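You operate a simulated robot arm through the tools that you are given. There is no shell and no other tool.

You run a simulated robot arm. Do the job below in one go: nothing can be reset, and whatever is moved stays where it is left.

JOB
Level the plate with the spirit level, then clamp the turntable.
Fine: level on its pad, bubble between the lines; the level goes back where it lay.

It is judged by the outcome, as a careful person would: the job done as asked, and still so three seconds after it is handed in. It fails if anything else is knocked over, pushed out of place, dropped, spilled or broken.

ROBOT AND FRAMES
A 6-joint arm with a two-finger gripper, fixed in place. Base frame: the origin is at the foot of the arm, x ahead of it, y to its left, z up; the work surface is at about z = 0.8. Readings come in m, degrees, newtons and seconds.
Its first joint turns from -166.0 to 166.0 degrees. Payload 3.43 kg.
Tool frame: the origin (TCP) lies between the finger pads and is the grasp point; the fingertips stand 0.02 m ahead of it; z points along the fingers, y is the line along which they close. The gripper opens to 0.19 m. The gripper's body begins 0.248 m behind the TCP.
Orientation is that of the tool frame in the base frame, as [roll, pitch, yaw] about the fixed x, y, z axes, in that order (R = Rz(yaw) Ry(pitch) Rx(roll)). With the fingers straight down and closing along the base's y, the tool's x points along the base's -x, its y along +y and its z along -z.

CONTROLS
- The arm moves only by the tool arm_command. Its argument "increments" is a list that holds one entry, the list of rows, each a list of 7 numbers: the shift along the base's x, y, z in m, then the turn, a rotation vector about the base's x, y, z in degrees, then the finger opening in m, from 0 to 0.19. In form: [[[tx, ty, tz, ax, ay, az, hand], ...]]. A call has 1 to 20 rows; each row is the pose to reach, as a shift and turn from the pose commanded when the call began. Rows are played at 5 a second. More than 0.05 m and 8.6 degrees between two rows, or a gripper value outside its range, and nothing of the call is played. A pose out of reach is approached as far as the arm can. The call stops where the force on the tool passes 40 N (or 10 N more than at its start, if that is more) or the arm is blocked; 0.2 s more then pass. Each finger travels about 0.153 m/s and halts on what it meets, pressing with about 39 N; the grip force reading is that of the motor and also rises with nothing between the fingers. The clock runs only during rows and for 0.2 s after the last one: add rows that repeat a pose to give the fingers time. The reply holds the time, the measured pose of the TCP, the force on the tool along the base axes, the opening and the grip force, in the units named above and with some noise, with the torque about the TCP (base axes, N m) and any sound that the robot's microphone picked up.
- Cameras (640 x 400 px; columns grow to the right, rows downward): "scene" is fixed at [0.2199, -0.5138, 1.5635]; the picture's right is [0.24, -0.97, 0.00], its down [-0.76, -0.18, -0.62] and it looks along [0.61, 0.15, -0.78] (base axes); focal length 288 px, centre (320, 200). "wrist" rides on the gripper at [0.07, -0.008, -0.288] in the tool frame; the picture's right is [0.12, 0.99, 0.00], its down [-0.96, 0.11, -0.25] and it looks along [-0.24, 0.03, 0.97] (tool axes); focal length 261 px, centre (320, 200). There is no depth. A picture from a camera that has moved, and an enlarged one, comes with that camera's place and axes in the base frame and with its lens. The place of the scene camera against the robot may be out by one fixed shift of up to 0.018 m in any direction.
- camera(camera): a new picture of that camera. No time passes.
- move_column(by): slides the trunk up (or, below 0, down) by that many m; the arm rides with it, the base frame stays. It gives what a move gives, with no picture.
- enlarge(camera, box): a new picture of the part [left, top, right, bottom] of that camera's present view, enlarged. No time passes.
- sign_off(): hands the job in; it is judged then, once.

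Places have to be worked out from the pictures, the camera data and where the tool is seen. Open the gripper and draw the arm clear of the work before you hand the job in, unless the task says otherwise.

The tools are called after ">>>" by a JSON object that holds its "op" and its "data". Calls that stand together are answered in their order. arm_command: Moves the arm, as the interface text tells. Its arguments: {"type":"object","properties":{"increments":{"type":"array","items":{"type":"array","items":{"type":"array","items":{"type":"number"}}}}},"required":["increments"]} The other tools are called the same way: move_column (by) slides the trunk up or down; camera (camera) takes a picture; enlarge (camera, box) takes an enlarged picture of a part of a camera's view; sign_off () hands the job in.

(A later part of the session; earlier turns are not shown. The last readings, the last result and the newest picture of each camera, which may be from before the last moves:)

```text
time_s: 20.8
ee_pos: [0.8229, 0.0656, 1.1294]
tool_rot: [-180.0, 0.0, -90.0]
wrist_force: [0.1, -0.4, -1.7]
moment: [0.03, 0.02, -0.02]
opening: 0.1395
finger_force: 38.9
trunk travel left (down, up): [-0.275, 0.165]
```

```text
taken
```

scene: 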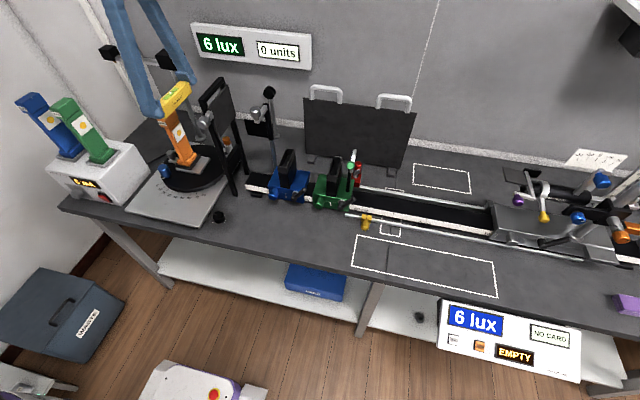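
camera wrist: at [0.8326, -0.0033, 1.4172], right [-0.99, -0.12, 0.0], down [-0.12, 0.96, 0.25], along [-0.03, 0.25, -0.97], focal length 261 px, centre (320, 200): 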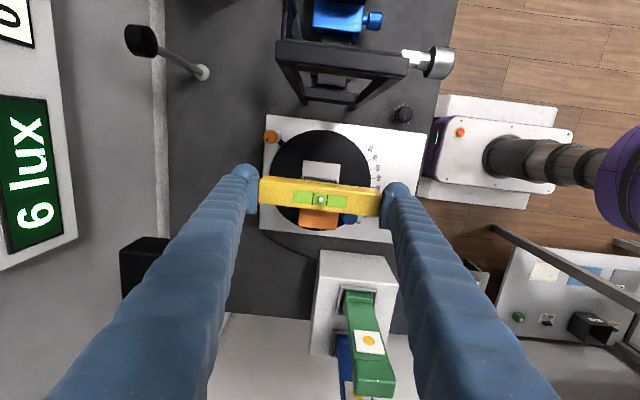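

I zoom in to check the pad's location relative to the held level from this new, closer viewpoint.

>>> {"op": "enlarge", "data": {"camera": "wrist", "box": [270, 130, 390, 240]}}

>>> {"op": "enlarge", "data": {"camera": "scene", "box": [140, 60, 250, 200]}}

```text
3.64 times, centred on (330, 185) of wrist
camera zoom: at [0.8326, -0.0033, 1.4172], right [-0.99, -0.12, 0.0], down [-0.12, 0.96, 0.25], along [-0.03, 0.25, -0.97], focal length 948 px, centre (284, 254)
```

zoom: 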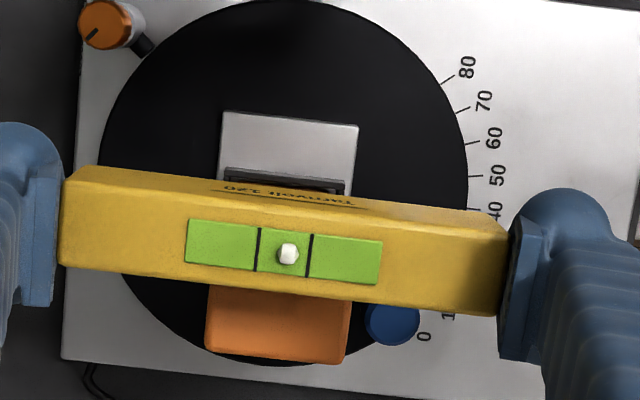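

```text
2.86 times, centred on (195, 130) of scene
camera zoom: at [0.2199, -0.5138, 1.5635], right [0.24, -0.97, 0.0], down [-0.76, -0.18, -0.62], along [0.61, 0.15, -0.78], focal length 822 px, centre (677, 400)
```

zoom: 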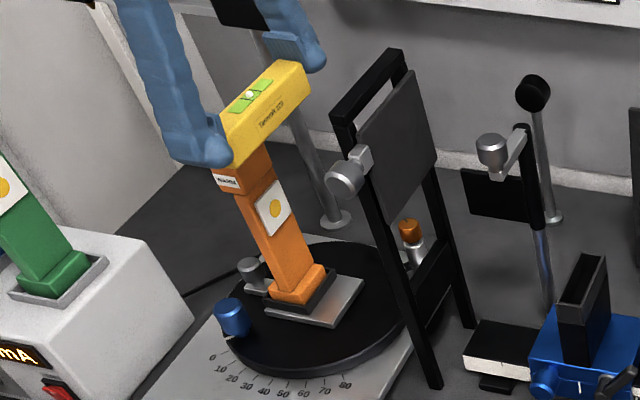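

The pad spans about x 0.782–0.861 and y 0.056–0.088, so I shift 3 mm toward +y and descend to TCP z ≈ 0.90, just above expected contact.

>>> {"op": "arm_command", "data": {"increments": [[[-0.001, 0.003, -0.02, 0, 0, 0, 0.12], [-0.001, 0.003, -0.05, 0, 0, 0, 0.12], [-0.001, 0.003, -0.08, 0, 0, 0, 0.12], [-0.001, 0.003, -0.11, 0, 0, 0, 0.12], [-0.001, 0.003, -0.14, 0, 0, 0, 0.12], [-0.001, 0.003, -0.17, 0, 0, 0, 0.12], [-0.001, 0.003, -0.2, 0, 0, 0, 0.12], [-0.001, 0.003, -0.22, 0, 0, 0, 0.12], [-0.001, 0.003, -0.229, 0, 0, 0, 0.12], [-0.001, 0.003, -0.229, 0, 0, 0, 0.12]]]}}

>>> {"op": "camera", "data": {"camera": "wrist"}}

>>> {"op": "enlarge", "data": {"camera": "scene", "box": [140, 60, 250, 200]}}

```text
time_s: 23.0
ee_pos: [0.822, 0.0698, 0.8994]
tool_rot: [-179.9, -0.1, -90.0]
wrist_force: [-0.6, -0.4, -1.8]
moment: [0.03, 0.01, -0.03]
opening: 0.1395
finger_force: 39.0
trunk travel left (down, up): [-0.275, 0.165]
```

```text
taken
camera wrist: at [0.8317, -0.0001, 1.187], right [-0.99, -0.12, 0.0], down [-0.12, 0.96, 0.25], along [-0.03, 0.25, -0.97], focal length 261 px, centre (320, 200)
```

wrist: 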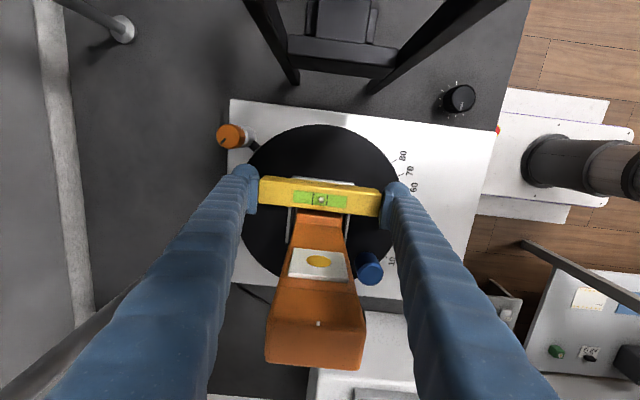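

```text
2.86 times, centred on (195, 130) of scene
camera zoom: at [0.2199, -0.5138, 1.5635], right [0.24, -0.97, 0.0], down [-0.76, -0.18, -0.62], along [0.61, 0.15, -0.78], focal length 822 px, centre (677, 400)
```

zoom: 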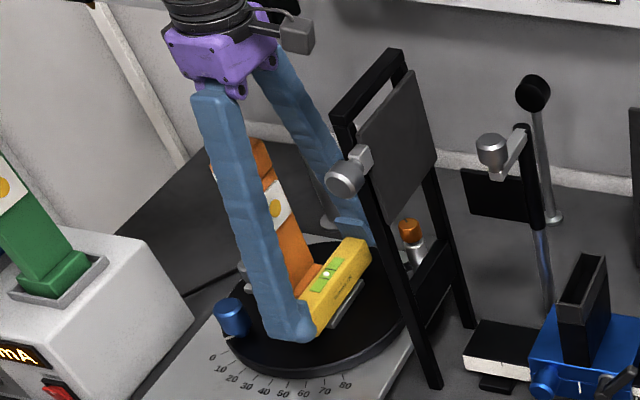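

The level hovers just above the pad, fingers clear of the lamp. I look closely at its alignment with the pad and socket.

>>> {"op": "enlarge", "data": {"camera": "wrist", "box": [235, 160, 405, 250]}}

>>> {"op": "enlarge", "data": {"camera": "scene", "box": [210, 135, 280, 185]}}

```text
3.76 times, centred on (320, 205) of wrist
camera zoom: at [0.8317, -0.0001, 1.187], right [-0.99, -0.12, 0.0], down [-0.12, 0.96, 0.25], along [-0.03, 0.25, -0.97], focal length 981 px, centre (320, 181)
```

zoom: 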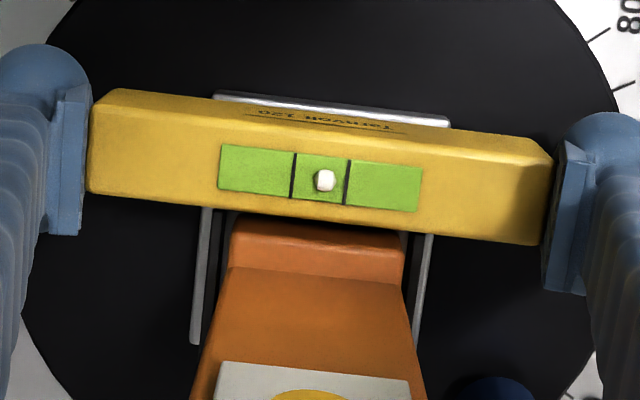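

```text
8.00 times, centred on (245, 160) of scene
camera zoom: at [0.2199, -0.5138, 1.5635], right [0.24, -0.97, 0.0], down [-0.76, -0.18, -0.62], along [0.61, 0.15, -0.78], focal length 2301 px, centre (920, 520)
```

zoom: 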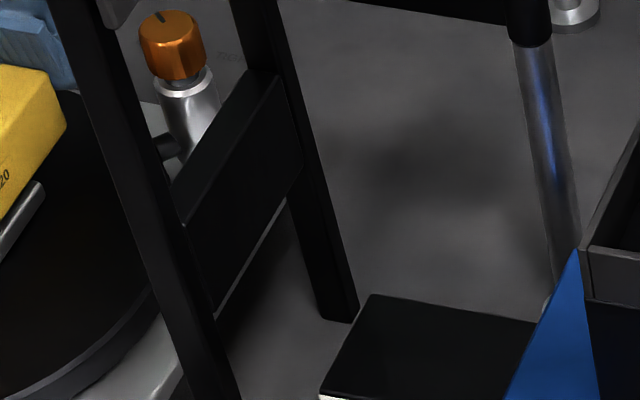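

Level and pad edges line up well. I lower in small steps, watching the vertical force for contact.

>>> {"op": "arm_command", "data": {"increments": [[[0, 0, -0.004, 0, 0, 0, 0.12], [0, 0, -0.008, 0, 0, 0, 0.12], [0, 0, -0.01, 0, 0, 0, 0.12], [0, 0, -0.01, 0, 0, 0, 0.12]]]}}

>>> {"op": "enlarge", "data": {"camera": "wrist", "box": [235, 160, 405, 250]}}

>>> {"op": "enlarge", "data": {"camera": "scene", "box": [175, 140, 225, 180]}}

```text
time_s: 24.0
ee_pos: [0.8247, 0.0692, 0.8935]
tool_rot: [-179.6, 0.1, -90.0]
wrist_force: [-0.7, 0.0, 12.7]
moment: [0.21, 0.1, 0.1]
opening: 0.1396
finger_force: 39.5
trunk travel left (down, up): [-0.275, 0.165]
stopped in row 4: the force on the tool passed its limit at 41 N (the readings are from after the stop); the commanded pose is now the measured one
```

```text
3.76 times, centred on (320, 205) of wrist
camera zoom: at [0.8318, -0.0012, 1.1821], right [-0.99, -0.12, -0.01], down [-0.12, 0.96, 0.25], along [-0.02, 0.25, -0.97], focal length 981 px, centre (320, 181)
```

zoom: 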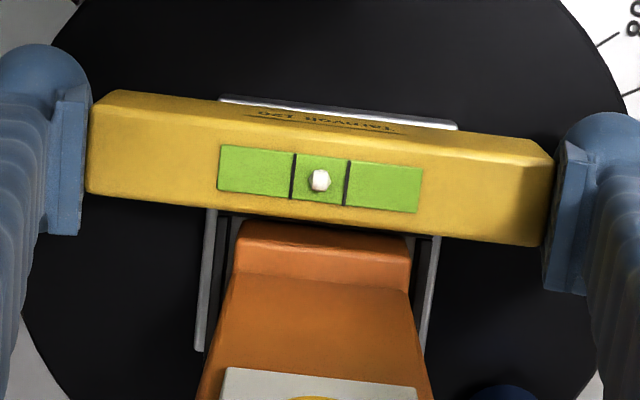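

```text
10.00 times, centred on (200, 160) of scene
camera zoom: at [0.2199, -0.5138, 1.5635], right [0.24, -0.97, 0.0], down [-0.76, -0.18, -0.62], along [0.61, 0.15, -0.78], focal length 2876 px, centre (1520, 600)
```

zoom: 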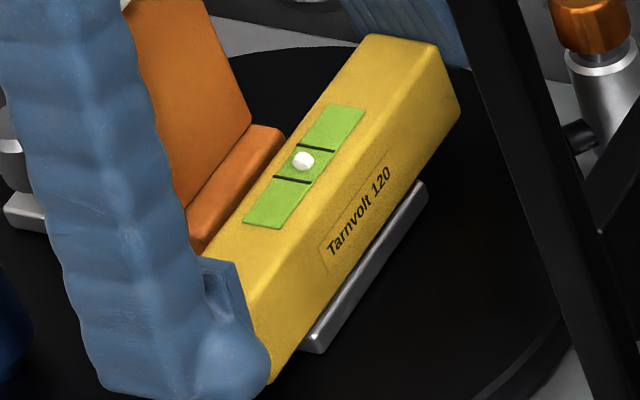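

Contact came at TCP z ≈ 0.8935, so the plate top is near 0.865; the level looks seated over the pad. I relieve the pressure a little and re-read before releasing.

>>> {"op": "arm_command", "data": {"increments": [[[0, 0, 0.001, 0, 0, 0, 0.12], [0, 0, 0.001, 0, 0, 0, 0.12]]]}}

>>> {"op": "enlarge", "data": {"camera": "scene", "box": [165, 130, 245, 190]}}

```text
time_s: 24.6
ee_pos: [0.8232, 0.0703, 0.8936]
tool_rot: [-179.6, 0.1, -90.0]
wrist_force: [1.9, -0.3, 15.8]
moment: [0.25, -0.05, 0.0]
opening: 0.1397
finger_force: 38.9
trunk travel left (down, up): [-0.275, 0.165]
```

```text
6.67 times, centred on (205, 160) of scene
camera zoom: at [0.2199, -0.5138, 1.5635], right [0.24, -0.97, 0.0], down [-0.76, -0.18, -0.62], along [0.61, 0.15, -0.78], focal length 1918 px, centre (1087, 467)
```

zoom: 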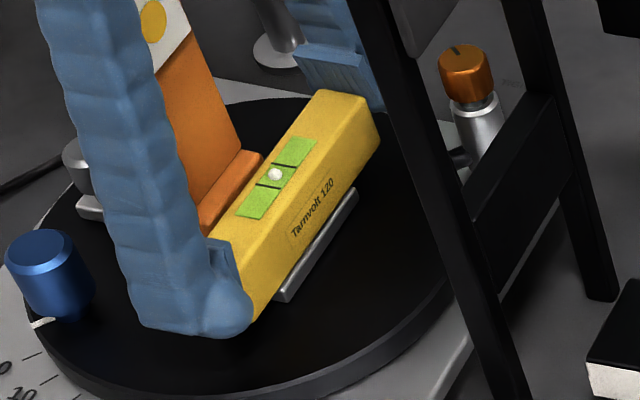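

The moment suggests contact at the level's +y edge, so I must be sure it is on the pad and not on the socket rim. I zoom in on the gap between level and plate.

>>> {"op": "enlarge", "data": {"camera": "scene", "box": [194, 150, 216, 170]}}

>>> {"op": "enlarge", "data": {"camera": "wrist", "box": [285, 165, 365, 225]}}

>>> {"op": "camera", "data": {"camera": "wrist"}}

```text
16.00 times, centred on (205, 160) of scene
camera zoom: at [0.2199, -0.5138, 1.5635], right [0.24, -0.97, 0.0], down [-0.76, -0.18, -0.62], along [0.61, 0.15, -0.78], focal length 4602 px, centre (2160, 840)
```

zoom: 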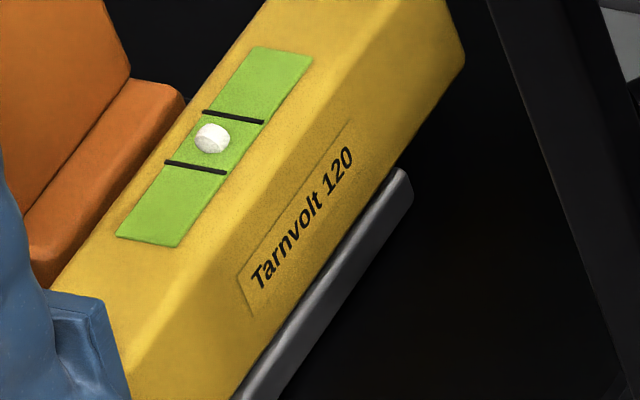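

```text
6.67 times, centred on (325, 195) of wrist
camera zoom: at [0.8319, -0.0012, 1.1821], right [-0.99, -0.12, -0.01], down [-0.12, 0.96, 0.25], along [-0.02, 0.25, -0.97], focal length 1738 px, centre (287, 233)
```

zoom: 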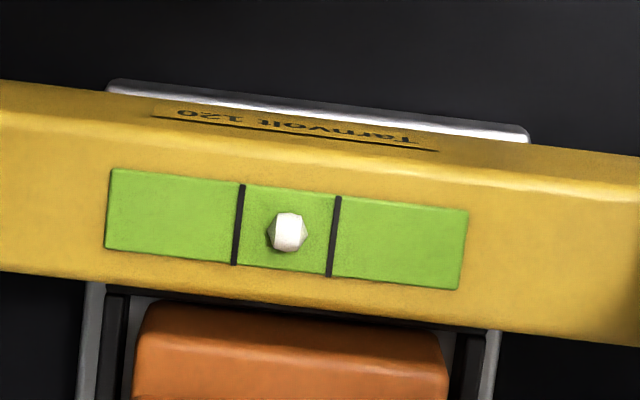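

```text
taken
camera wrist: at [0.8319, -0.0012, 1.1821], right [-0.99, -0.12, -0.01], down [-0.12, 0.96, 0.25], along [-0.02, 0.25, -0.97], focal length 261 px, centre (320, 200)
```

wrist: 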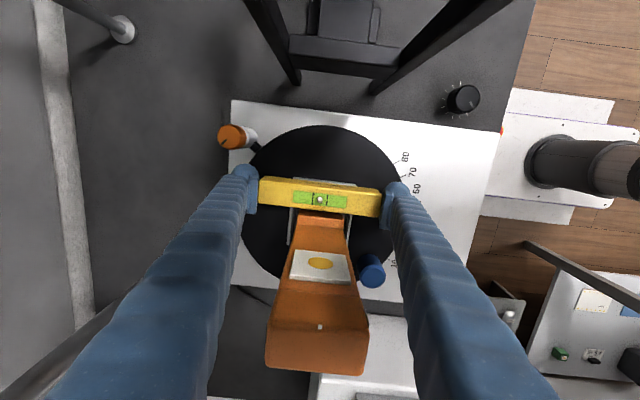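

The scene zoom shows the level's lower edge right at the plate's top edge, so it is resting on the pad and not perched on the rim. I lift a hair more to take off the remaining press force before letting go.

>>> {"op": "arm_command", "data": {"increments": [[[0, 0, 0.001, 0, 0, 0, 0.12], [0, 0, 0.001, 0, 0, 0, 0.12]]]}}

```text
time_s: 25.2
ee_pos: [0.8242, 0.0681, 0.8943]
tool_rot: [-179.9, 0.1, -90.0]
wrist_force: [3.1, 2.2, 9.2]
moment: [0.18, -0.46, 0.01]
opening: 0.1399
finger_force: 38.7
trunk travel left (down, up): [-0.275, 0.165]
```

The force now bears at the far end of the pad, so the plate's far end stands higher. I lift one more millimetre.

>>> {"op": "arm_command", "data": {"increments": [[[0, 0, 0.001, 0, 0, 0, 0.12], [0, 0, 0.001, 0, 0, 0, 0.12]]]}}

```text
time_s: 25.8
ee_pos: [0.8237, 0.0688, 0.8946]
tool_rot: [-179.9, 0.1, -90.0]
wrist_force: [0.0, -0.6, -1.1]
moment: [0.03, -0.09, -0.06]
opening: 0.1397
finger_force: 39.2
trunk travel left (down, up): [-0.275, 0.165]
```

Contact is now feather-light. I open the fingers gradually to let the level settle on the pad.

>>> {"op": "arm_command", "data": {"increments": [[[0, 0, 0, 0, 0, 0, 0.14], [0, 0, 0, 0, 0, 0, 0.145], [0, 0, 0, 0, 0, 0, 0.15], [0, 0, 0, 0, 0, 0, 0.16], [0, 0, 0, 0, 0, 0, 0.17], [0, 0, 0, 0, 0, 0, 0.175], [0, 0, 0, 0, 0, 0, 0.175]]]}}

>>> {"op": "camera", "data": {"camera": "wrist"}}

>>> {"op": "enlarge", "data": {"camera": "wrist", "box": [235, 160, 405, 250]}}

>>> {"op": "enlarge", "data": {"camera": "scene", "box": [165, 130, 245, 190]}}

```text
time_s: 27.4
ee_pos: [0.8232, 0.0687, 0.8956]
tool_rot: [-179.9, 0.1, -90.0]
wrist_force: [0.0, -0.2, -1.0]
moment: [-0.02, -0.03, 0.01]
opening: 0.1752
finger_force: 0.1
trunk travel left (down, up): [-0.275, 0.165]
```

```text
taken
camera wrist: at [0.8321, -0.001, 1.183], right [-0.99, -0.12, 0.0], down [-0.12, 0.96, 0.25], along [-0.03, 0.25, -0.97], focal length 261 px, centre (320, 200)
```

wrist: 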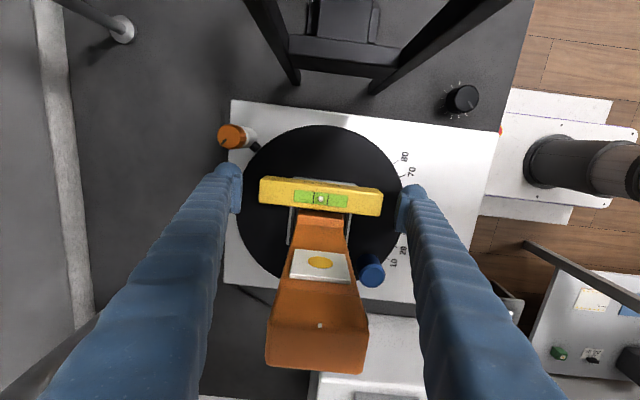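

```text
3.76 times, centred on (320, 205) of wrist
camera zoom: at [0.8321, -0.001, 1.183], right [-0.99, -0.12, 0.0], down [-0.12, 0.96, 0.25], along [-0.03, 0.25, -0.97], focal length 981 px, centre (320, 181)
```

zoom: 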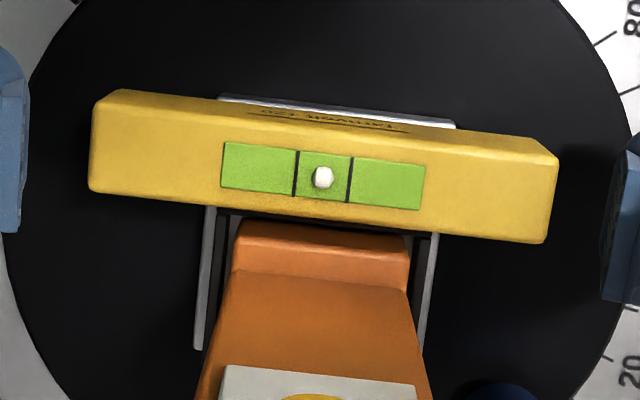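

```text
6.67 times, centred on (205, 160) of scene
camera zoom: at [0.2199, -0.5138, 1.5635], right [0.24, -0.97, 0.0], down [-0.76, -0.18, -0.62], along [0.61, 0.15, -0.78], focal length 1918 px, centre (1087, 467)
```

zoom: 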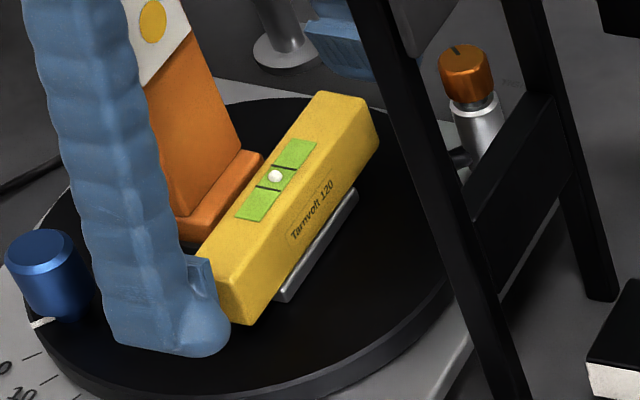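

The level is on the pad, released; the bubble currently reads near centre along x. I raise the hand straight up to see it without obstruction and let the bubble settle.

>>> {"op": "arm_command", "data": {"increments": [[[0, 0, 0.02, 0, 0, 0, 0.175], [0, 0, 0.05, 0, 0, 0, 0.175], [0, 0, 0.09, 0, 0, 0, 0.175], [0, 0, 0.13, 0, 0, 0, 0.175], [0, 0, 0.17, 0, 0, 0, 0.175], [0, 0, 0.21, 0, 0, 0, 0.175], [0, 0, 0.25, 0, 0, 0, 0.19], [0, 0, 0.29, 0, 0, 0, 0.19]]]}}

>>> {"op": "camera", "data": {"camera": "wrist"}}

>>> {"op": "enlarge", "data": {"camera": "wrist", "box": [270, 140, 370, 220]}}

>>> {"op": "enlarge", "data": {"camera": "scene", "box": [165, 130, 245, 190]}}

```text
time_s: 29.2
ee_pos: [0.8237, 0.0669, 1.1838]
tool_rot: [-179.7, 0.1, -90.0]
wrist_force: [-0.9, 0.0, 0.6]
moment: [0.01, -0.03, -0.01]
opening: 0.1899
finger_force: 0.0
trunk travel left (down, up): [-0.275, 0.165]
```

```text
taken
camera wrist: at [0.8323, -0.0016, 1.4721], right [-0.99, -0.12, 0.0], down [-0.12, 0.96, 0.25], along [-0.03, 0.25, -0.97], focal length 261 px, centre (320, 200)
```

wrist: 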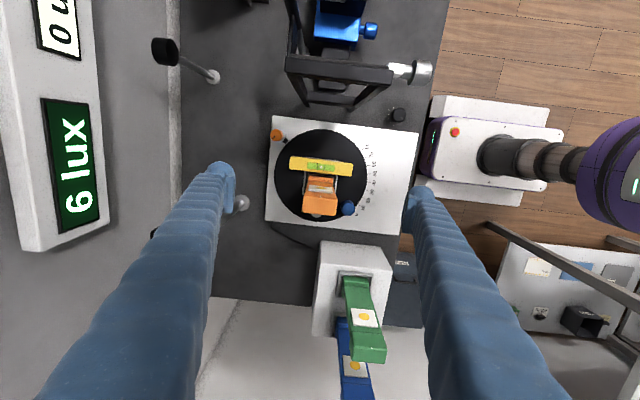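

```text
5.00 times, centred on (320, 180) of wrist
camera zoom: at [0.8323, -0.0016, 1.4721], right [-0.99, -0.12, 0.0], down [-0.12, 0.96, 0.25], along [-0.03, 0.25, -0.97], focal length 1303 px, centre (320, 300)
```

zoom: 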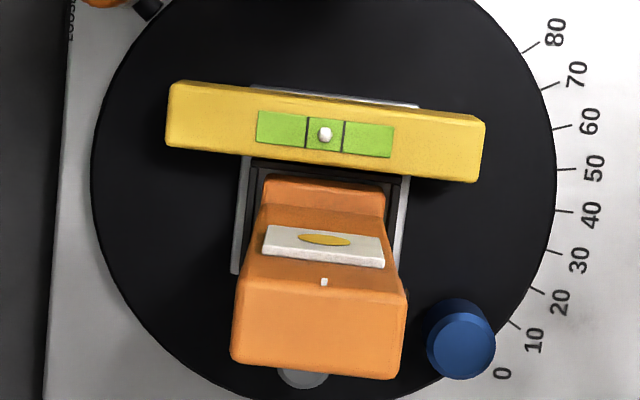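

```text
6.67 times, centred on (205, 160) of scene
camera zoom: at [0.2199, -0.5138, 1.5635], right [0.24, -0.97, 0.0], down [-0.76, -0.18, -0.62], along [0.61, 0.15, -0.78], focal length 1918 px, centre (1087, 467)
```

zoom: 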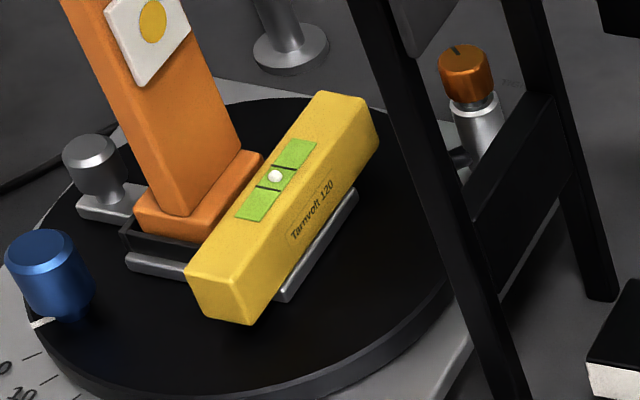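

The bubble seems near the middle along this direction. I zoom in much more on the vial and on the plate's edges to see which way the plate really tilts.

>>> {"op": "enlarge", "data": {"camera": "wrist", "box": [305, 157, 341, 179]}}

>>> {"op": "enlarge", "data": {"camera": "scene", "box": [170, 148, 215, 178]}}

>>> {"op": "enlarge", "data": {"camera": "wrist", "box": [285, 170, 345, 215]}}

```text
16.00 times, centred on (323, 168) of wrist
camera zoom: at [0.8323, -0.0016, 1.4721], right [-0.99, -0.12, 0.0], down [-0.12, 0.96, 0.25], along [-0.03, 0.25, -0.97], focal length 4170 px, centre (272, 712)
```

zoom: 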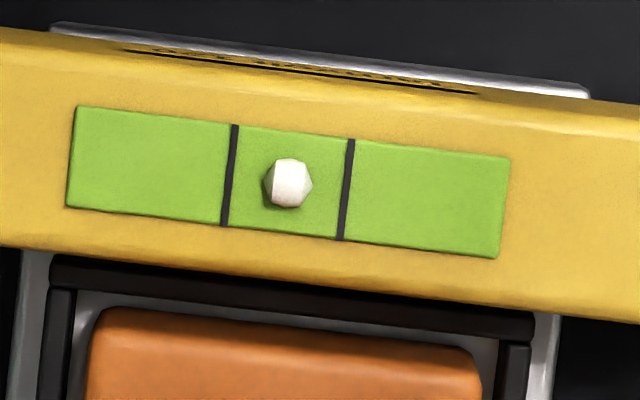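

```text
13.33 times, centred on (192, 163) of scene
camera zoom: at [0.2199, -0.5138, 1.5635], right [0.24, -0.97, 0.0], down [-0.76, -0.18, -0.62], along [0.61, 0.15, -0.78], focal length 3835 px, centre (2020, 693)
```

zoom: 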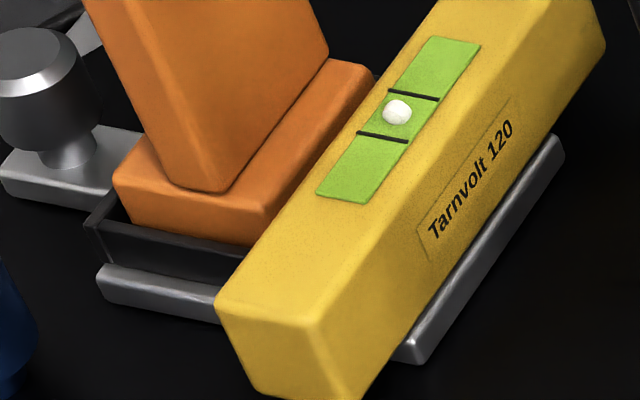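

```text
8.89 times, centred on (315, 192) of wrist
camera zoom: at [0.8323, -0.0016, 1.4721], right [-0.99, -0.12, 0.0], down [-0.12, 0.96, 0.25], along [-0.03, 0.25, -0.97], focal length 2317 px, centre (364, 267)
```

zoom: 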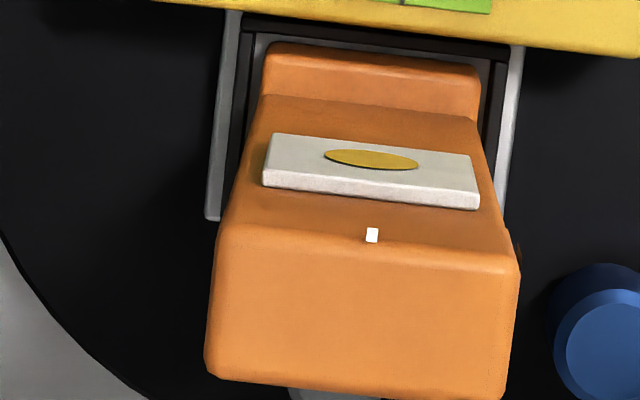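

Along x the bubble is centred, so I need to check whether the tilt is across this direction or whether another plate is meant. I zoom in on the big base plate's edges and the bench around it.

>>> {"op": "enlarge", "data": {"camera": "scene", "box": [120, 170, 230, 235]}}

>>> {"op": "enlarge", "data": {"camera": "scene", "box": [130, 130, 190, 190]}}

>>> {"op": "enlarge", "data": {"camera": "wrist", "box": [250, 100, 430, 240]}}

```text
5.82 times, centred on (175, 202) of scene
camera zoom: at [0.2199, -0.5138, 1.5635], right [0.24, -0.97, 0.0], down [-0.76, -0.18, -0.62], along [0.61, 0.15, -0.78], focal length 1673 px, centre (1164, 186)
```

zoom: 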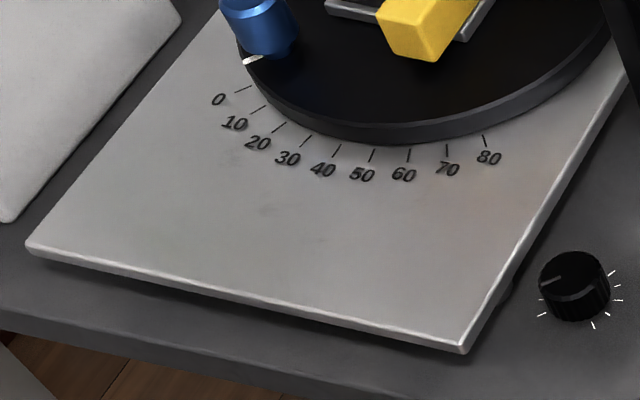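

```text
6.67 times, centred on (160, 160) of scene
camera zoom: at [0.2199, -0.5138, 1.5635], right [0.24, -0.97, 0.0], down [-0.76, -0.18, -0.62], along [0.61, 0.15, -0.78], focal length 1918 px, centre (1387, 467)
```

zoom: 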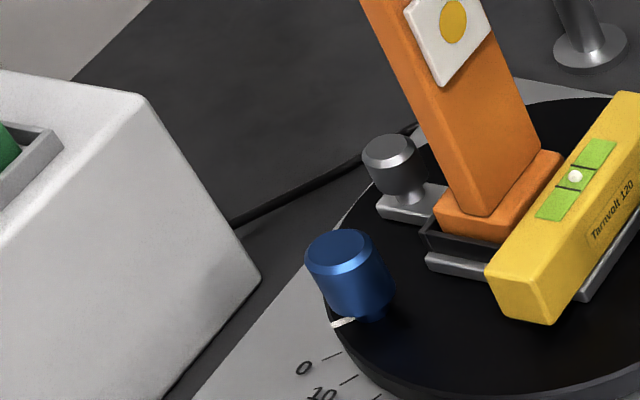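

```text
2.86 times, centred on (340, 170) of wrist
camera zoom: at [0.8323, -0.0016, 1.4721], right [-0.99, -0.12, 0.0], down [-0.12, 0.96, 0.25], along [-0.03, 0.25, -0.97], focal length 745 px, centre (263, 286)
```

zoom: 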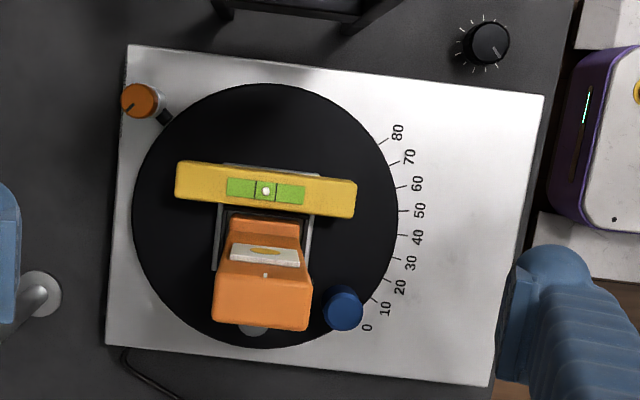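

The base plate is flat and fixed, so the tilting plate on the turntable is the one. I repeat the exact earlier crop to compare the plate's attitude before and after the level was set on it.

>>> {"op": "enlarge", "data": {"camera": "scene", "box": [150, 140, 250, 200]}}

>>> {"op": "enlarge", "data": {"camera": "scene", "box": [165, 145, 205, 175]}}

```text
6.40 times, centred on (200, 170) of scene
camera zoom: at [0.2199, -0.5138, 1.5635], right [0.24, -0.97, 0.0], down [-0.76, -0.18, -0.62], along [0.61, 0.15, -0.78], focal length 1841 px, centre (1088, 392)
```

zoom: 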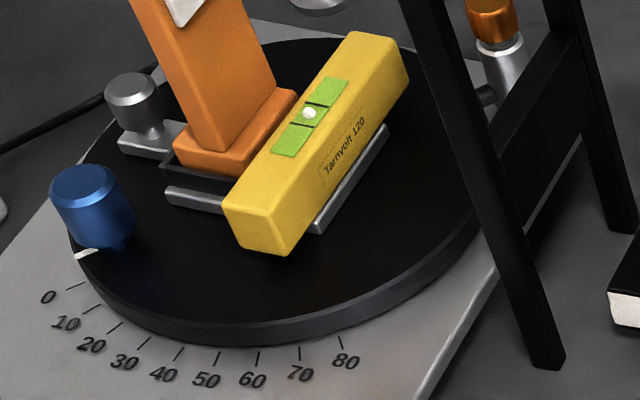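

```text
13.33 times, centred on (185, 160) of scene
camera zoom: at [0.2199, -0.5138, 1.5635], right [0.24, -0.97, 0.0], down [-0.76, -0.18, -0.62], along [0.61, 0.15, -0.78], focal length 3835 px, centre (2120, 733)
```

zoom: 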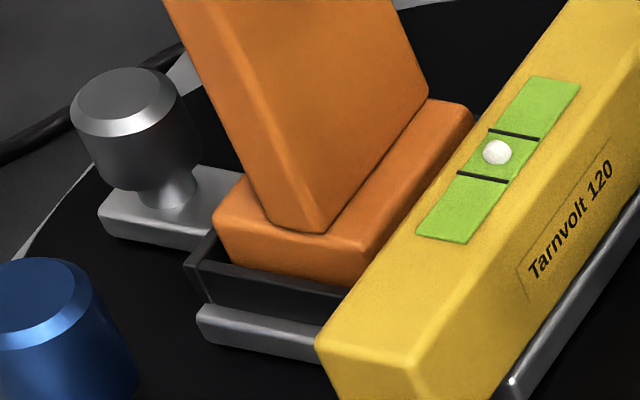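

The plate seems to lean toward −y in the scene view, which I want to quantify. I zoom in tightly on the plate's front edge and the lamp's column edges.

>>> {"op": "enlarge", "data": {"camera": "scene", "box": [170, 152, 202, 174]}}

>>> {"op": "enlarge", "data": {"camera": "scene", "box": [150, 100, 210, 170]}}

>>> {"op": "enlarge", "data": {"camera": "scene", "box": [184, 156, 216, 178]}}

```text
16.00 times, centred on (186, 163) of scene
camera zoom: at [0.2199, -0.5138, 1.5635], right [0.24, -0.97, 0.0], down [-0.76, -0.18, -0.62], along [0.61, 0.15, -0.78], focal length 4602 px, centre (2464, 792)
```

zoom: 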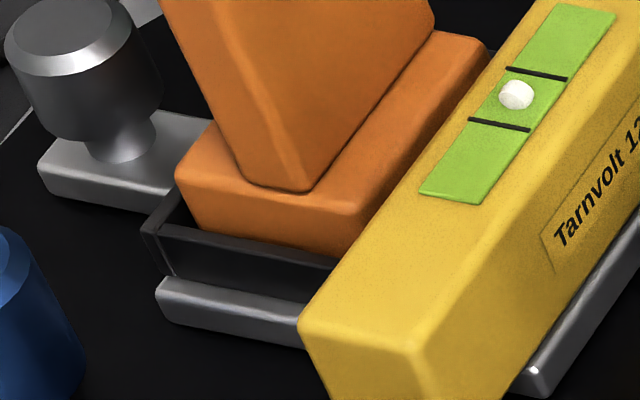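

```text
5.71 times, centred on (180, 135) of scene
camera zoom: at [0.2199, -0.5138, 1.5635], right [0.24, -0.97, 0.0], down [-0.76, -0.18, -0.62], along [0.61, 0.15, -0.78], focal length 1644 px, centre (1120, 571)
```

zoom: 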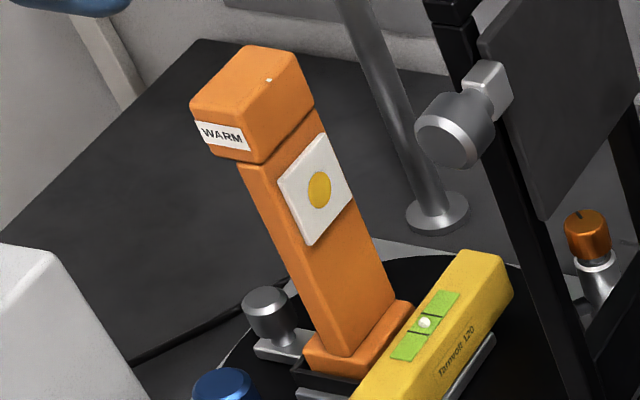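

```text
16.00 times, centred on (200, 167) of scene
camera zoom: at [0.2199, -0.5138, 1.5635], right [0.24, -0.97, 0.0], down [-0.76, -0.18, -0.62], along [0.61, 0.15, -0.78], focal length 4602 px, centre (2240, 728)
```

zoom: 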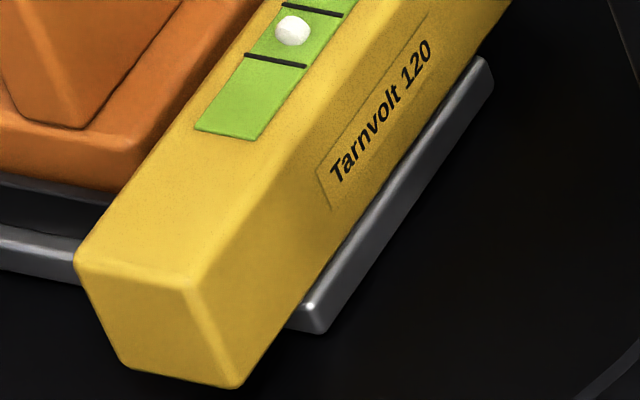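

To tell whether the plate moved when I pressed on it, I retake two crops identical to those taken at the start and compare the lamp's position.

>>> {"op": "enlarge", "data": {"camera": "scene", "box": [60, 80, 280, 240]}}

>>> {"op": "enlarge", "data": {"camera": "scene", "box": [140, 120, 260, 210]}}

```text
2.50 times, centred on (170, 160) of scene
camera zoom: at [0.2199, -0.5138, 1.5635], right [0.24, -0.97, 0.0], down [-0.76, -0.18, -0.62], along [0.61, 0.15, -0.78], focal length 719 px, centre (695, 300)
```

zoom: 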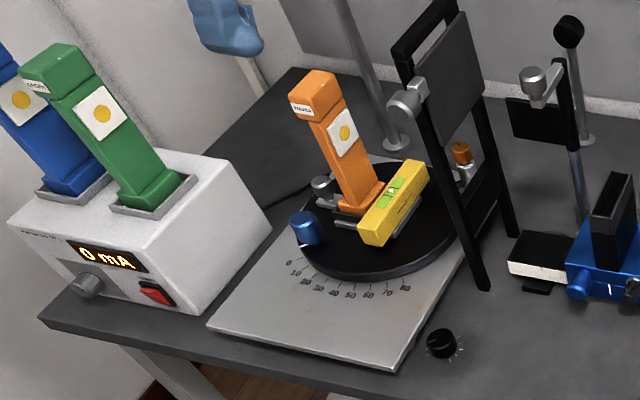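

```text
4.44 times, centred on (200, 165) of scene
camera zoom: at [0.2199, -0.5138, 1.5635], right [0.24, -0.97, 0.0], down [-0.76, -0.18, -0.62], along [0.61, 0.15, -0.78], focal length 1278 px, centre (853, 356)
```

zoom: 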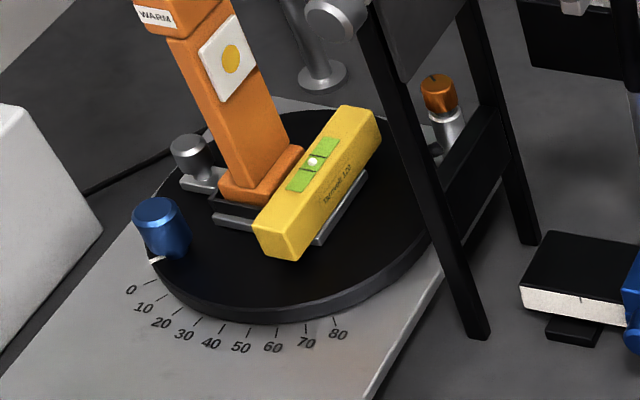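

The plate yields slightly in roll (−y side low), and contact torques agree, so I need to see how the grey knob acts. I move over the knob's position to view it and locate it exactly.

>>> {"op": "arm_command", "data": {"increments": [[[-0.002, 0.035, 0.01, 0, -0.3, 0, 0.19], [-0.004, 0.07, 0.02, 0, -0.3, 0, 0.19], [-0.006, 0.1, 0.02, 0, -0.3, 0, 0.19], [-0.006, 0.1, 0.02, 0, -0.3, 0, 0.19]]]}}

>>> {"op": "camera", "data": {"camera": "wrist"}}

>>> {"op": "enlarge", "data": {"camera": "wrist", "box": [250, 90, 410, 210]}}

```text
time_s: 30.2
ee_pos: [0.8197, 0.168, 1.2067]
tool_rot: [-179.5, 0.0, -90.1]
wrist_force: [-0.1, 0.8, 0.3]
moment: [-0.11, 0.03, 0.0]
opening: 0.1902
finger_force: 0.1
trunk travel left (down, up): [-0.275, 0.165]
```

```text
taken
camera wrist: at [0.8255, 0.0975, 1.4949], right [-0.99, -0.12, -0.01], down [-0.12, 0.96, 0.25], along [-0.02, 0.25, -0.97], focal length 261 px, centre (320, 200)
```

wrist: 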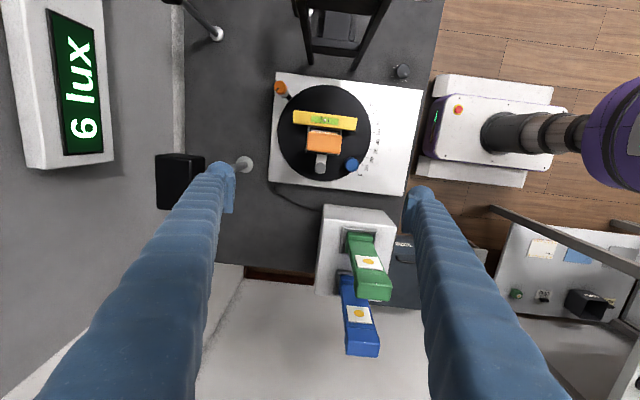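

```text
3.33 times, centred on (330, 150) of wrist
camera zoom: at [0.8255, 0.0975, 1.4949], right [-0.99, -0.12, -0.01], down [-0.12, 0.96, 0.25], along [-0.02, 0.25, -0.97], focal length 869 px, centre (287, 367)
```

zoom: 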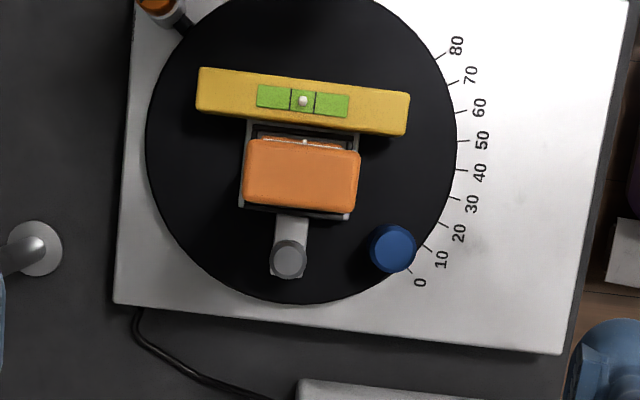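

The view from above shows the knob at about (0.8215, 0.171), the disc centred near (0.821, 0.0975). I zoom in on the knob, tab and plate for detail.

>>> {"op": "enlarge", "data": {"camera": "wrist", "box": [295, 130, 355, 180]}}

>>> {"op": "enlarge", "data": {"camera": "wrist", "box": [285, 100, 365, 160]}}

>>> {"op": "enlarge", "data": {"camera": "wrist", "box": [262, 72, 302, 102]}}

```text
8.00 times, centred on (325, 155) of wrist
camera zoom: at [0.8255, 0.0975, 1.4949], right [-0.99, -0.12, -0.01], down [-0.12, 0.96, 0.25], along [-0.02, 0.25, -0.97], focal length 2085 px, centre (280, 560)
```

zoom: 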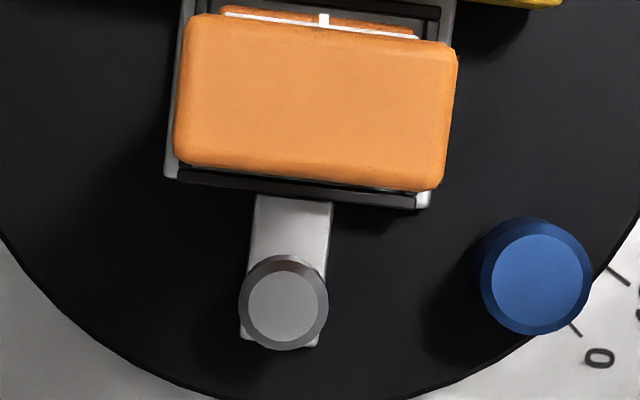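

```text
6.67 times, centred on (325, 130) of wrist
camera zoom: at [0.8255, 0.0975, 1.4949], right [-0.99, -0.12, -0.01], down [-0.12, 0.96, 0.25], along [-0.02, 0.25, -0.97], focal length 1738 px, centre (287, 667)
```

zoom: 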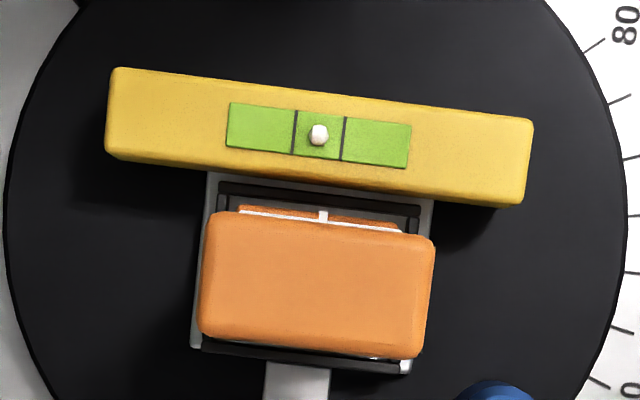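

```text
13.33 times, centred on (282, 87) of wrist
camera zoom: at [0.8255, 0.0975, 1.4949], right [-0.99, -0.12, -0.01], down [-0.12, 0.96, 0.25], along [-0.02, 0.25, -0.97], focal length 3475 px, centre (827, 1707)
```

zoom: 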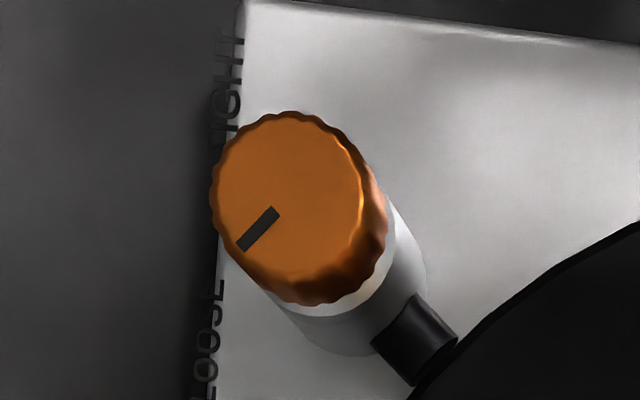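

The clamp's indicator points to LOOSE and must turn clockwise (seen from above) about 90° to TIGHT. The grey knob's top is near (0.8206, 0.172, 0.901), radius 0.0127; I straighten the hand, narrow the opening and descend above it to z ≈ 0.96 to centre on it.

>>> {"op": "arm_command", "data": {"increments": [[[0.0005, 0.002, 0, 0, 0.5, 0, 0.15], [0.001, 0.004, 0, 0, 0.5, 0, 0.1], [0.001, 0.004, -0.03, 0, 0.5, 0, 0.06], [0.001, 0.004, -0.07, 0, 0.5, 0, 0.06], [0.001, 0.004, -0.11, 0, 0.5, 0, 0.06], [0.001, 0.004, -0.15, 0, 0.5, 0, 0.06], [0.001, 0.004, -0.19, 0, 0.5, 0, 0.06], [0.001, 0.004, -0.22, 0, 0.5, 0, 0.06], [0.001, 0.004, -0.245, 0, 0.5, 0, 0.06], [0.001, 0.004, -0.245, 0, 0.5, 0, 0.06]]]}}

>>> {"op": "camera", "data": {"camera": "wrist"}}

>>> {"op": "enlarge", "data": {"camera": "wrist", "box": [270, 160, 370, 240]}}

>>> {"op": "enlarge", "data": {"camera": "scene", "box": [140, 90, 250, 190]}}

```text
time_s: 32.4
ee_pos: [0.817, 0.1731, 0.9613]
tool_rot: [-180.0, 0.1, -90.0]
wrist_force: [0.2, 0.6, 0.5]
moment: [-0.01, 0.0, 0.0]
opening: 0.0602
finger_force: 0.2
trunk travel left (down, up): [-0.275, 0.165]
```

```text
taken
camera wrist: at [0.827, 0.1037, 1.2492], right [-0.99, -0.12, 0.0], down [-0.12, 0.96, 0.25], along [-0.03, 0.25, -0.97], focal length 261 px, centre (320, 200)
```

wrist: 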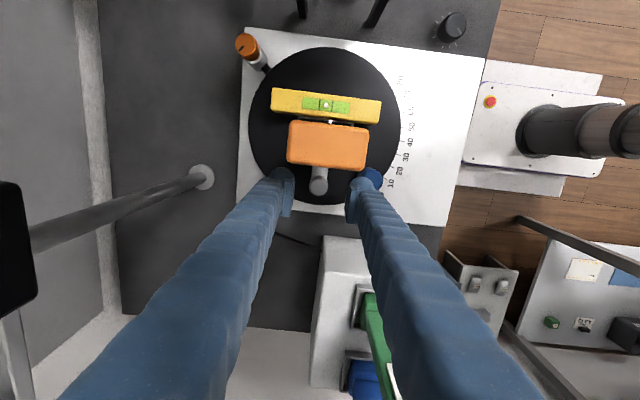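

```text
5.00 times, centred on (320, 200) of wrist
camera zoom: at [0.827, 0.1037, 1.2492], right [-0.99, -0.12, 0.0], down [-0.12, 0.96, 0.25], along [-0.03, 0.25, -0.97], focal length 1303 px, centre (320, 200)
```

zoom: 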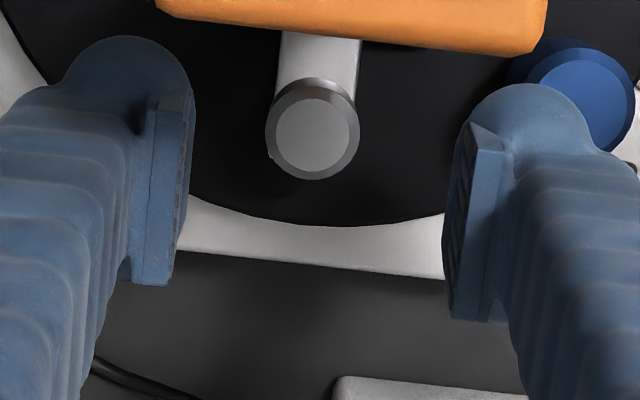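

```text
4.00 times, centred on (195, 140) of scene
camera zoom: at [0.2199, -0.5138, 1.5635], right [0.24, -0.97, 0.0], down [-0.76, -0.18, -0.62], along [0.61, 0.15, -0.78], focal length 1150 px, centre (820, 440)
```

zoom: 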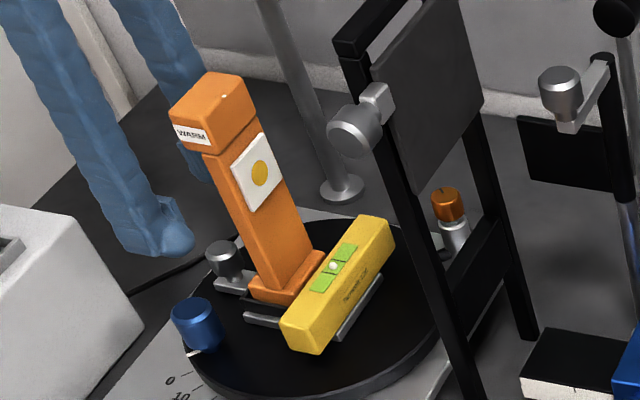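

The knob axis is about 1.2 mm toward +x of the tool axis. I correct, descend so the tips overlap the knob's top ~6 mm, and look again before closing.

>>> {"op": "arm_command", "data": {"increments": [[[0.0012, 0.0003, -0.015, 0, 0, 0, 0.055], [0.0012, 0.0003, -0.03, 0, 0, 0, 0.05], [0.0012, 0.0003, -0.04, 0, 0, 0, 0.05], [0.0012, 0.0003, -0.0465, 0, 0, 0, 0.05], [0.0012, 0.0003, -0.0465, 0, 0, 0, 0.05]]]}}

>>> {"op": "enlarge", "data": {"camera": "wrist", "box": [270, 160, 370, 240]}}

>>> {"op": "enlarge", "data": {"camera": "scene", "box": [150, 120, 230, 180]}}

```text
time_s: 33.6
ee_pos: [0.8202, 0.1736, 0.9137]
tool_rot: [-180.0, 0.1, -90.1]
wrist_force: [0.7, 0.0, 0.6]
moment: [0.0, -0.01, -0.01]
opening: 0.05
finger_force: 0.0
trunk travel left (down, up): [-0.275, 0.165]
```

```text
5.00 times, centred on (320, 200) of wrist
camera zoom: at [0.8289, 0.1036, 1.2009], right [-0.99, -0.12, 0.0], down [-0.12, 0.96, 0.25], along [-0.03, 0.25, -0.97], focal length 1303 px, centre (320, 200)
```

zoom: 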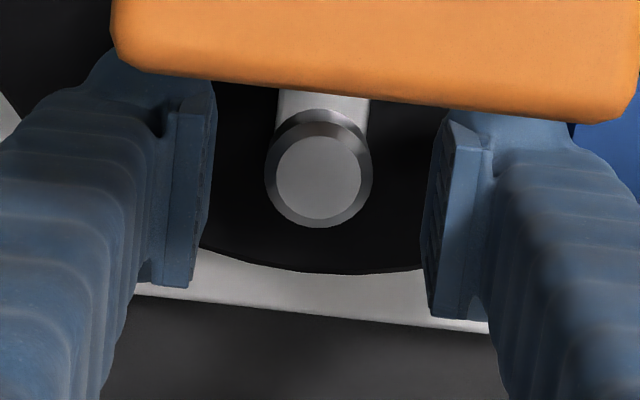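

```text
6.67 times, centred on (190, 150) of scene
camera zoom: at [0.2199, -0.5138, 1.5635], right [0.24, -0.97, 0.0], down [-0.76, -0.18, -0.62], along [0.61, 0.15, -0.78], focal length 1918 px, centre (1187, 533)
```

zoom: 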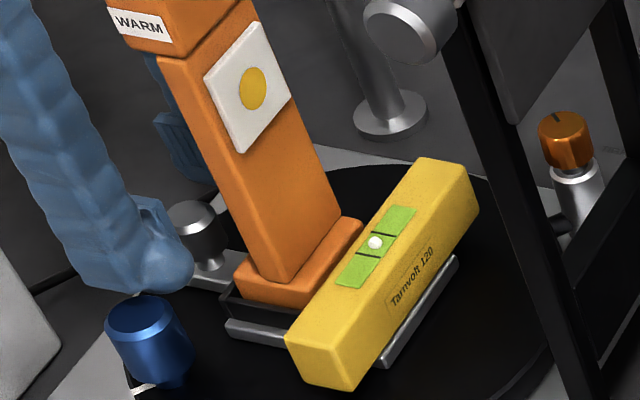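

The knob is centred within half a millimetre between the fingers. I close gently onto it.

>>> {"op": "arm_command", "data": {"increments": [[[0.0003, 0.0003, 0, 0, 0, 0, 0.04], [0.0003, 0.0003, 0, 0, 0, 0, 0.034], [0.0003, 0.0003, 0, 0, 0, 0, 0.03], [0.0003, 0.0003, 0, 0, 0, 0, 0.028], [0.0003, 0.0003, 0, 0, 0, 0, 0.026], [0.0003, 0.0003, 0, 0, 0, 0, 0.024], [0.0003, 0.0003, 0, 0, 0, 0, 0.022], [0.0003, 0.0003, 0, 0, 0, 0, 0.022]]]}}

>>> {"op": "enlarge", "data": {"camera": "wrist", "box": [270, 160, 370, 240]}}

>>> {"op": "enlarge", "data": {"camera": "scene", "box": [150, 120, 230, 180]}}

```text
time_s: 35.3
ee_pos: [0.8231, 0.1739, 0.9198]
tool_rot: [-179.5, 0.2, -90.0]
wrist_force: [-3.0, -0.3, 21.4]
moment: [0.02, 0.38, -0.23]
opening: 0.0235
finger_force: 0.7
trunk travel left (down, up): [-0.275, 0.165]
stopped in row 8: the force on the tool passed its limit at 41 N (the readings are from after the stop); the commanded pose is now the measured one
```

```text
5.00 times, centred on (320, 200) of wrist
camera zoom: at [0.8302, 0.1031, 1.2078], right [-0.99, -0.12, -0.01], down [-0.12, 0.96, 0.25], along [-0.02, 0.25, -0.97], focal length 1303 px, centre (320, 200)
```

zoom: 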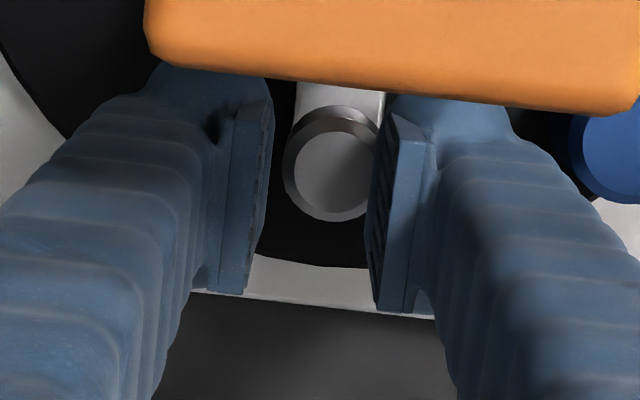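

```text
6.67 times, centred on (190, 150) of scene
camera zoom: at [0.2199, -0.5138, 1.5635], right [0.24, -0.97, 0.0], down [-0.76, -0.18, -0.62], along [0.61, 0.15, -0.78], focal length 1918 px, centre (1187, 533)
```

zoom: 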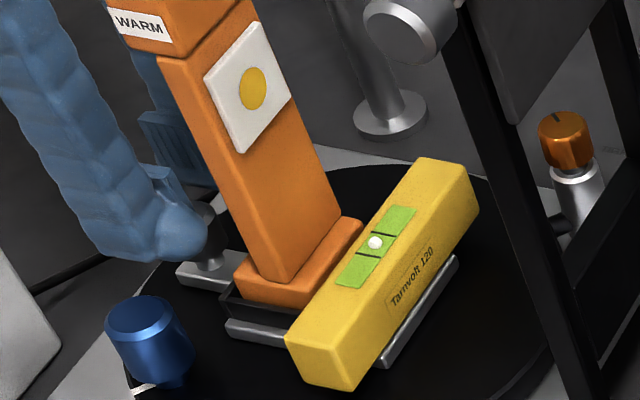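

The fingertips met the knob's chamfer and rode up, so the grip was too shallow. I back off upward, open, and check that nothing shifted.

>>> {"op": "arm_command", "data": {"increments": [[[0, 0, 0.01, 0, 0.4, 0, 0.03], [-0.001, 0, 0.03, 0, 0.5, 0, 0.05], [-0.002, 0, 0.05, 0, 0.5, 0, 0.06], [-0.002, 0, 0.05, 0, 0.5, 0, 0.06]]]}}

>>> {"op": "camera", "data": {"camera": "wrist"}}

>>> {"op": "enlarge", "data": {"camera": "wrist", "box": [250, 60, 410, 210]}}

>>> {"op": "enlarge", "data": {"camera": "scene", "box": [150, 140, 250, 200]}}

```text
time_s: 36.3
ee_pos: [0.8219, 0.175, 0.9667]
tool_rot: [179.9, 0.0, -89.9]
wrist_force: [-0.1, 0.1, 0.2]
moment: [0.05, 0.05, 0.07]
opening: 0.0601
finger_force: 0.1
trunk travel left (down, up): [-0.275, 0.165]
```

```text
taken
camera wrist: at [0.8326, 0.105, 1.2545], right [-0.99, -0.12, 0.0], down [-0.11, 0.96, 0.25], along [-0.03, 0.25, -0.97], focal length 261 px, centre (320, 200)
```

wrist: 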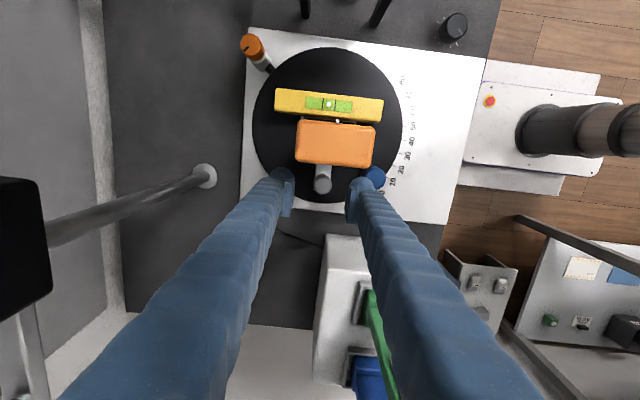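

```text
2.67 times, centred on (330, 135) of wrist
camera zoom: at [0.8326, 0.105, 1.2545], right [-0.99, -0.12, 0.0], down [-0.11, 0.96, 0.25], along [-0.03, 0.25, -0.97], focal length 695 px, centre (293, 373)
```

zoom: 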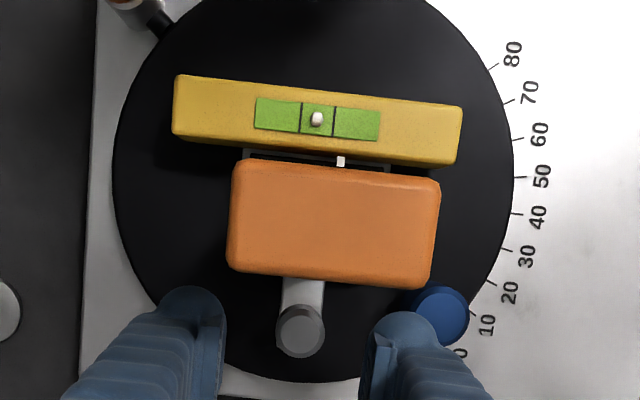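

```text
6.40 times, centred on (200, 170) of scene
camera zoom: at [0.2199, -0.5138, 1.5635], right [0.24, -0.97, 0.0], down [-0.76, -0.18, -0.62], along [0.61, 0.15, -0.78], focal length 1841 px, centre (1088, 392)
```

zoom: 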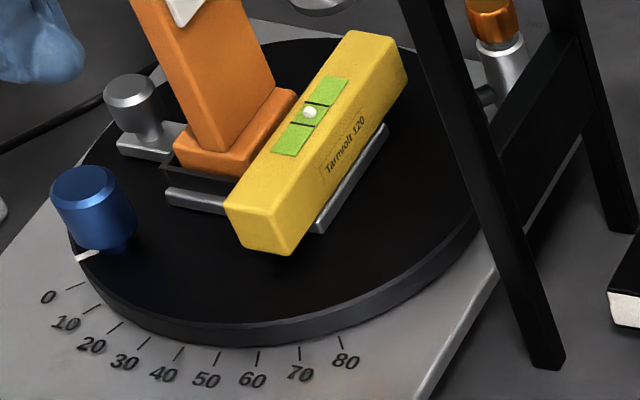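

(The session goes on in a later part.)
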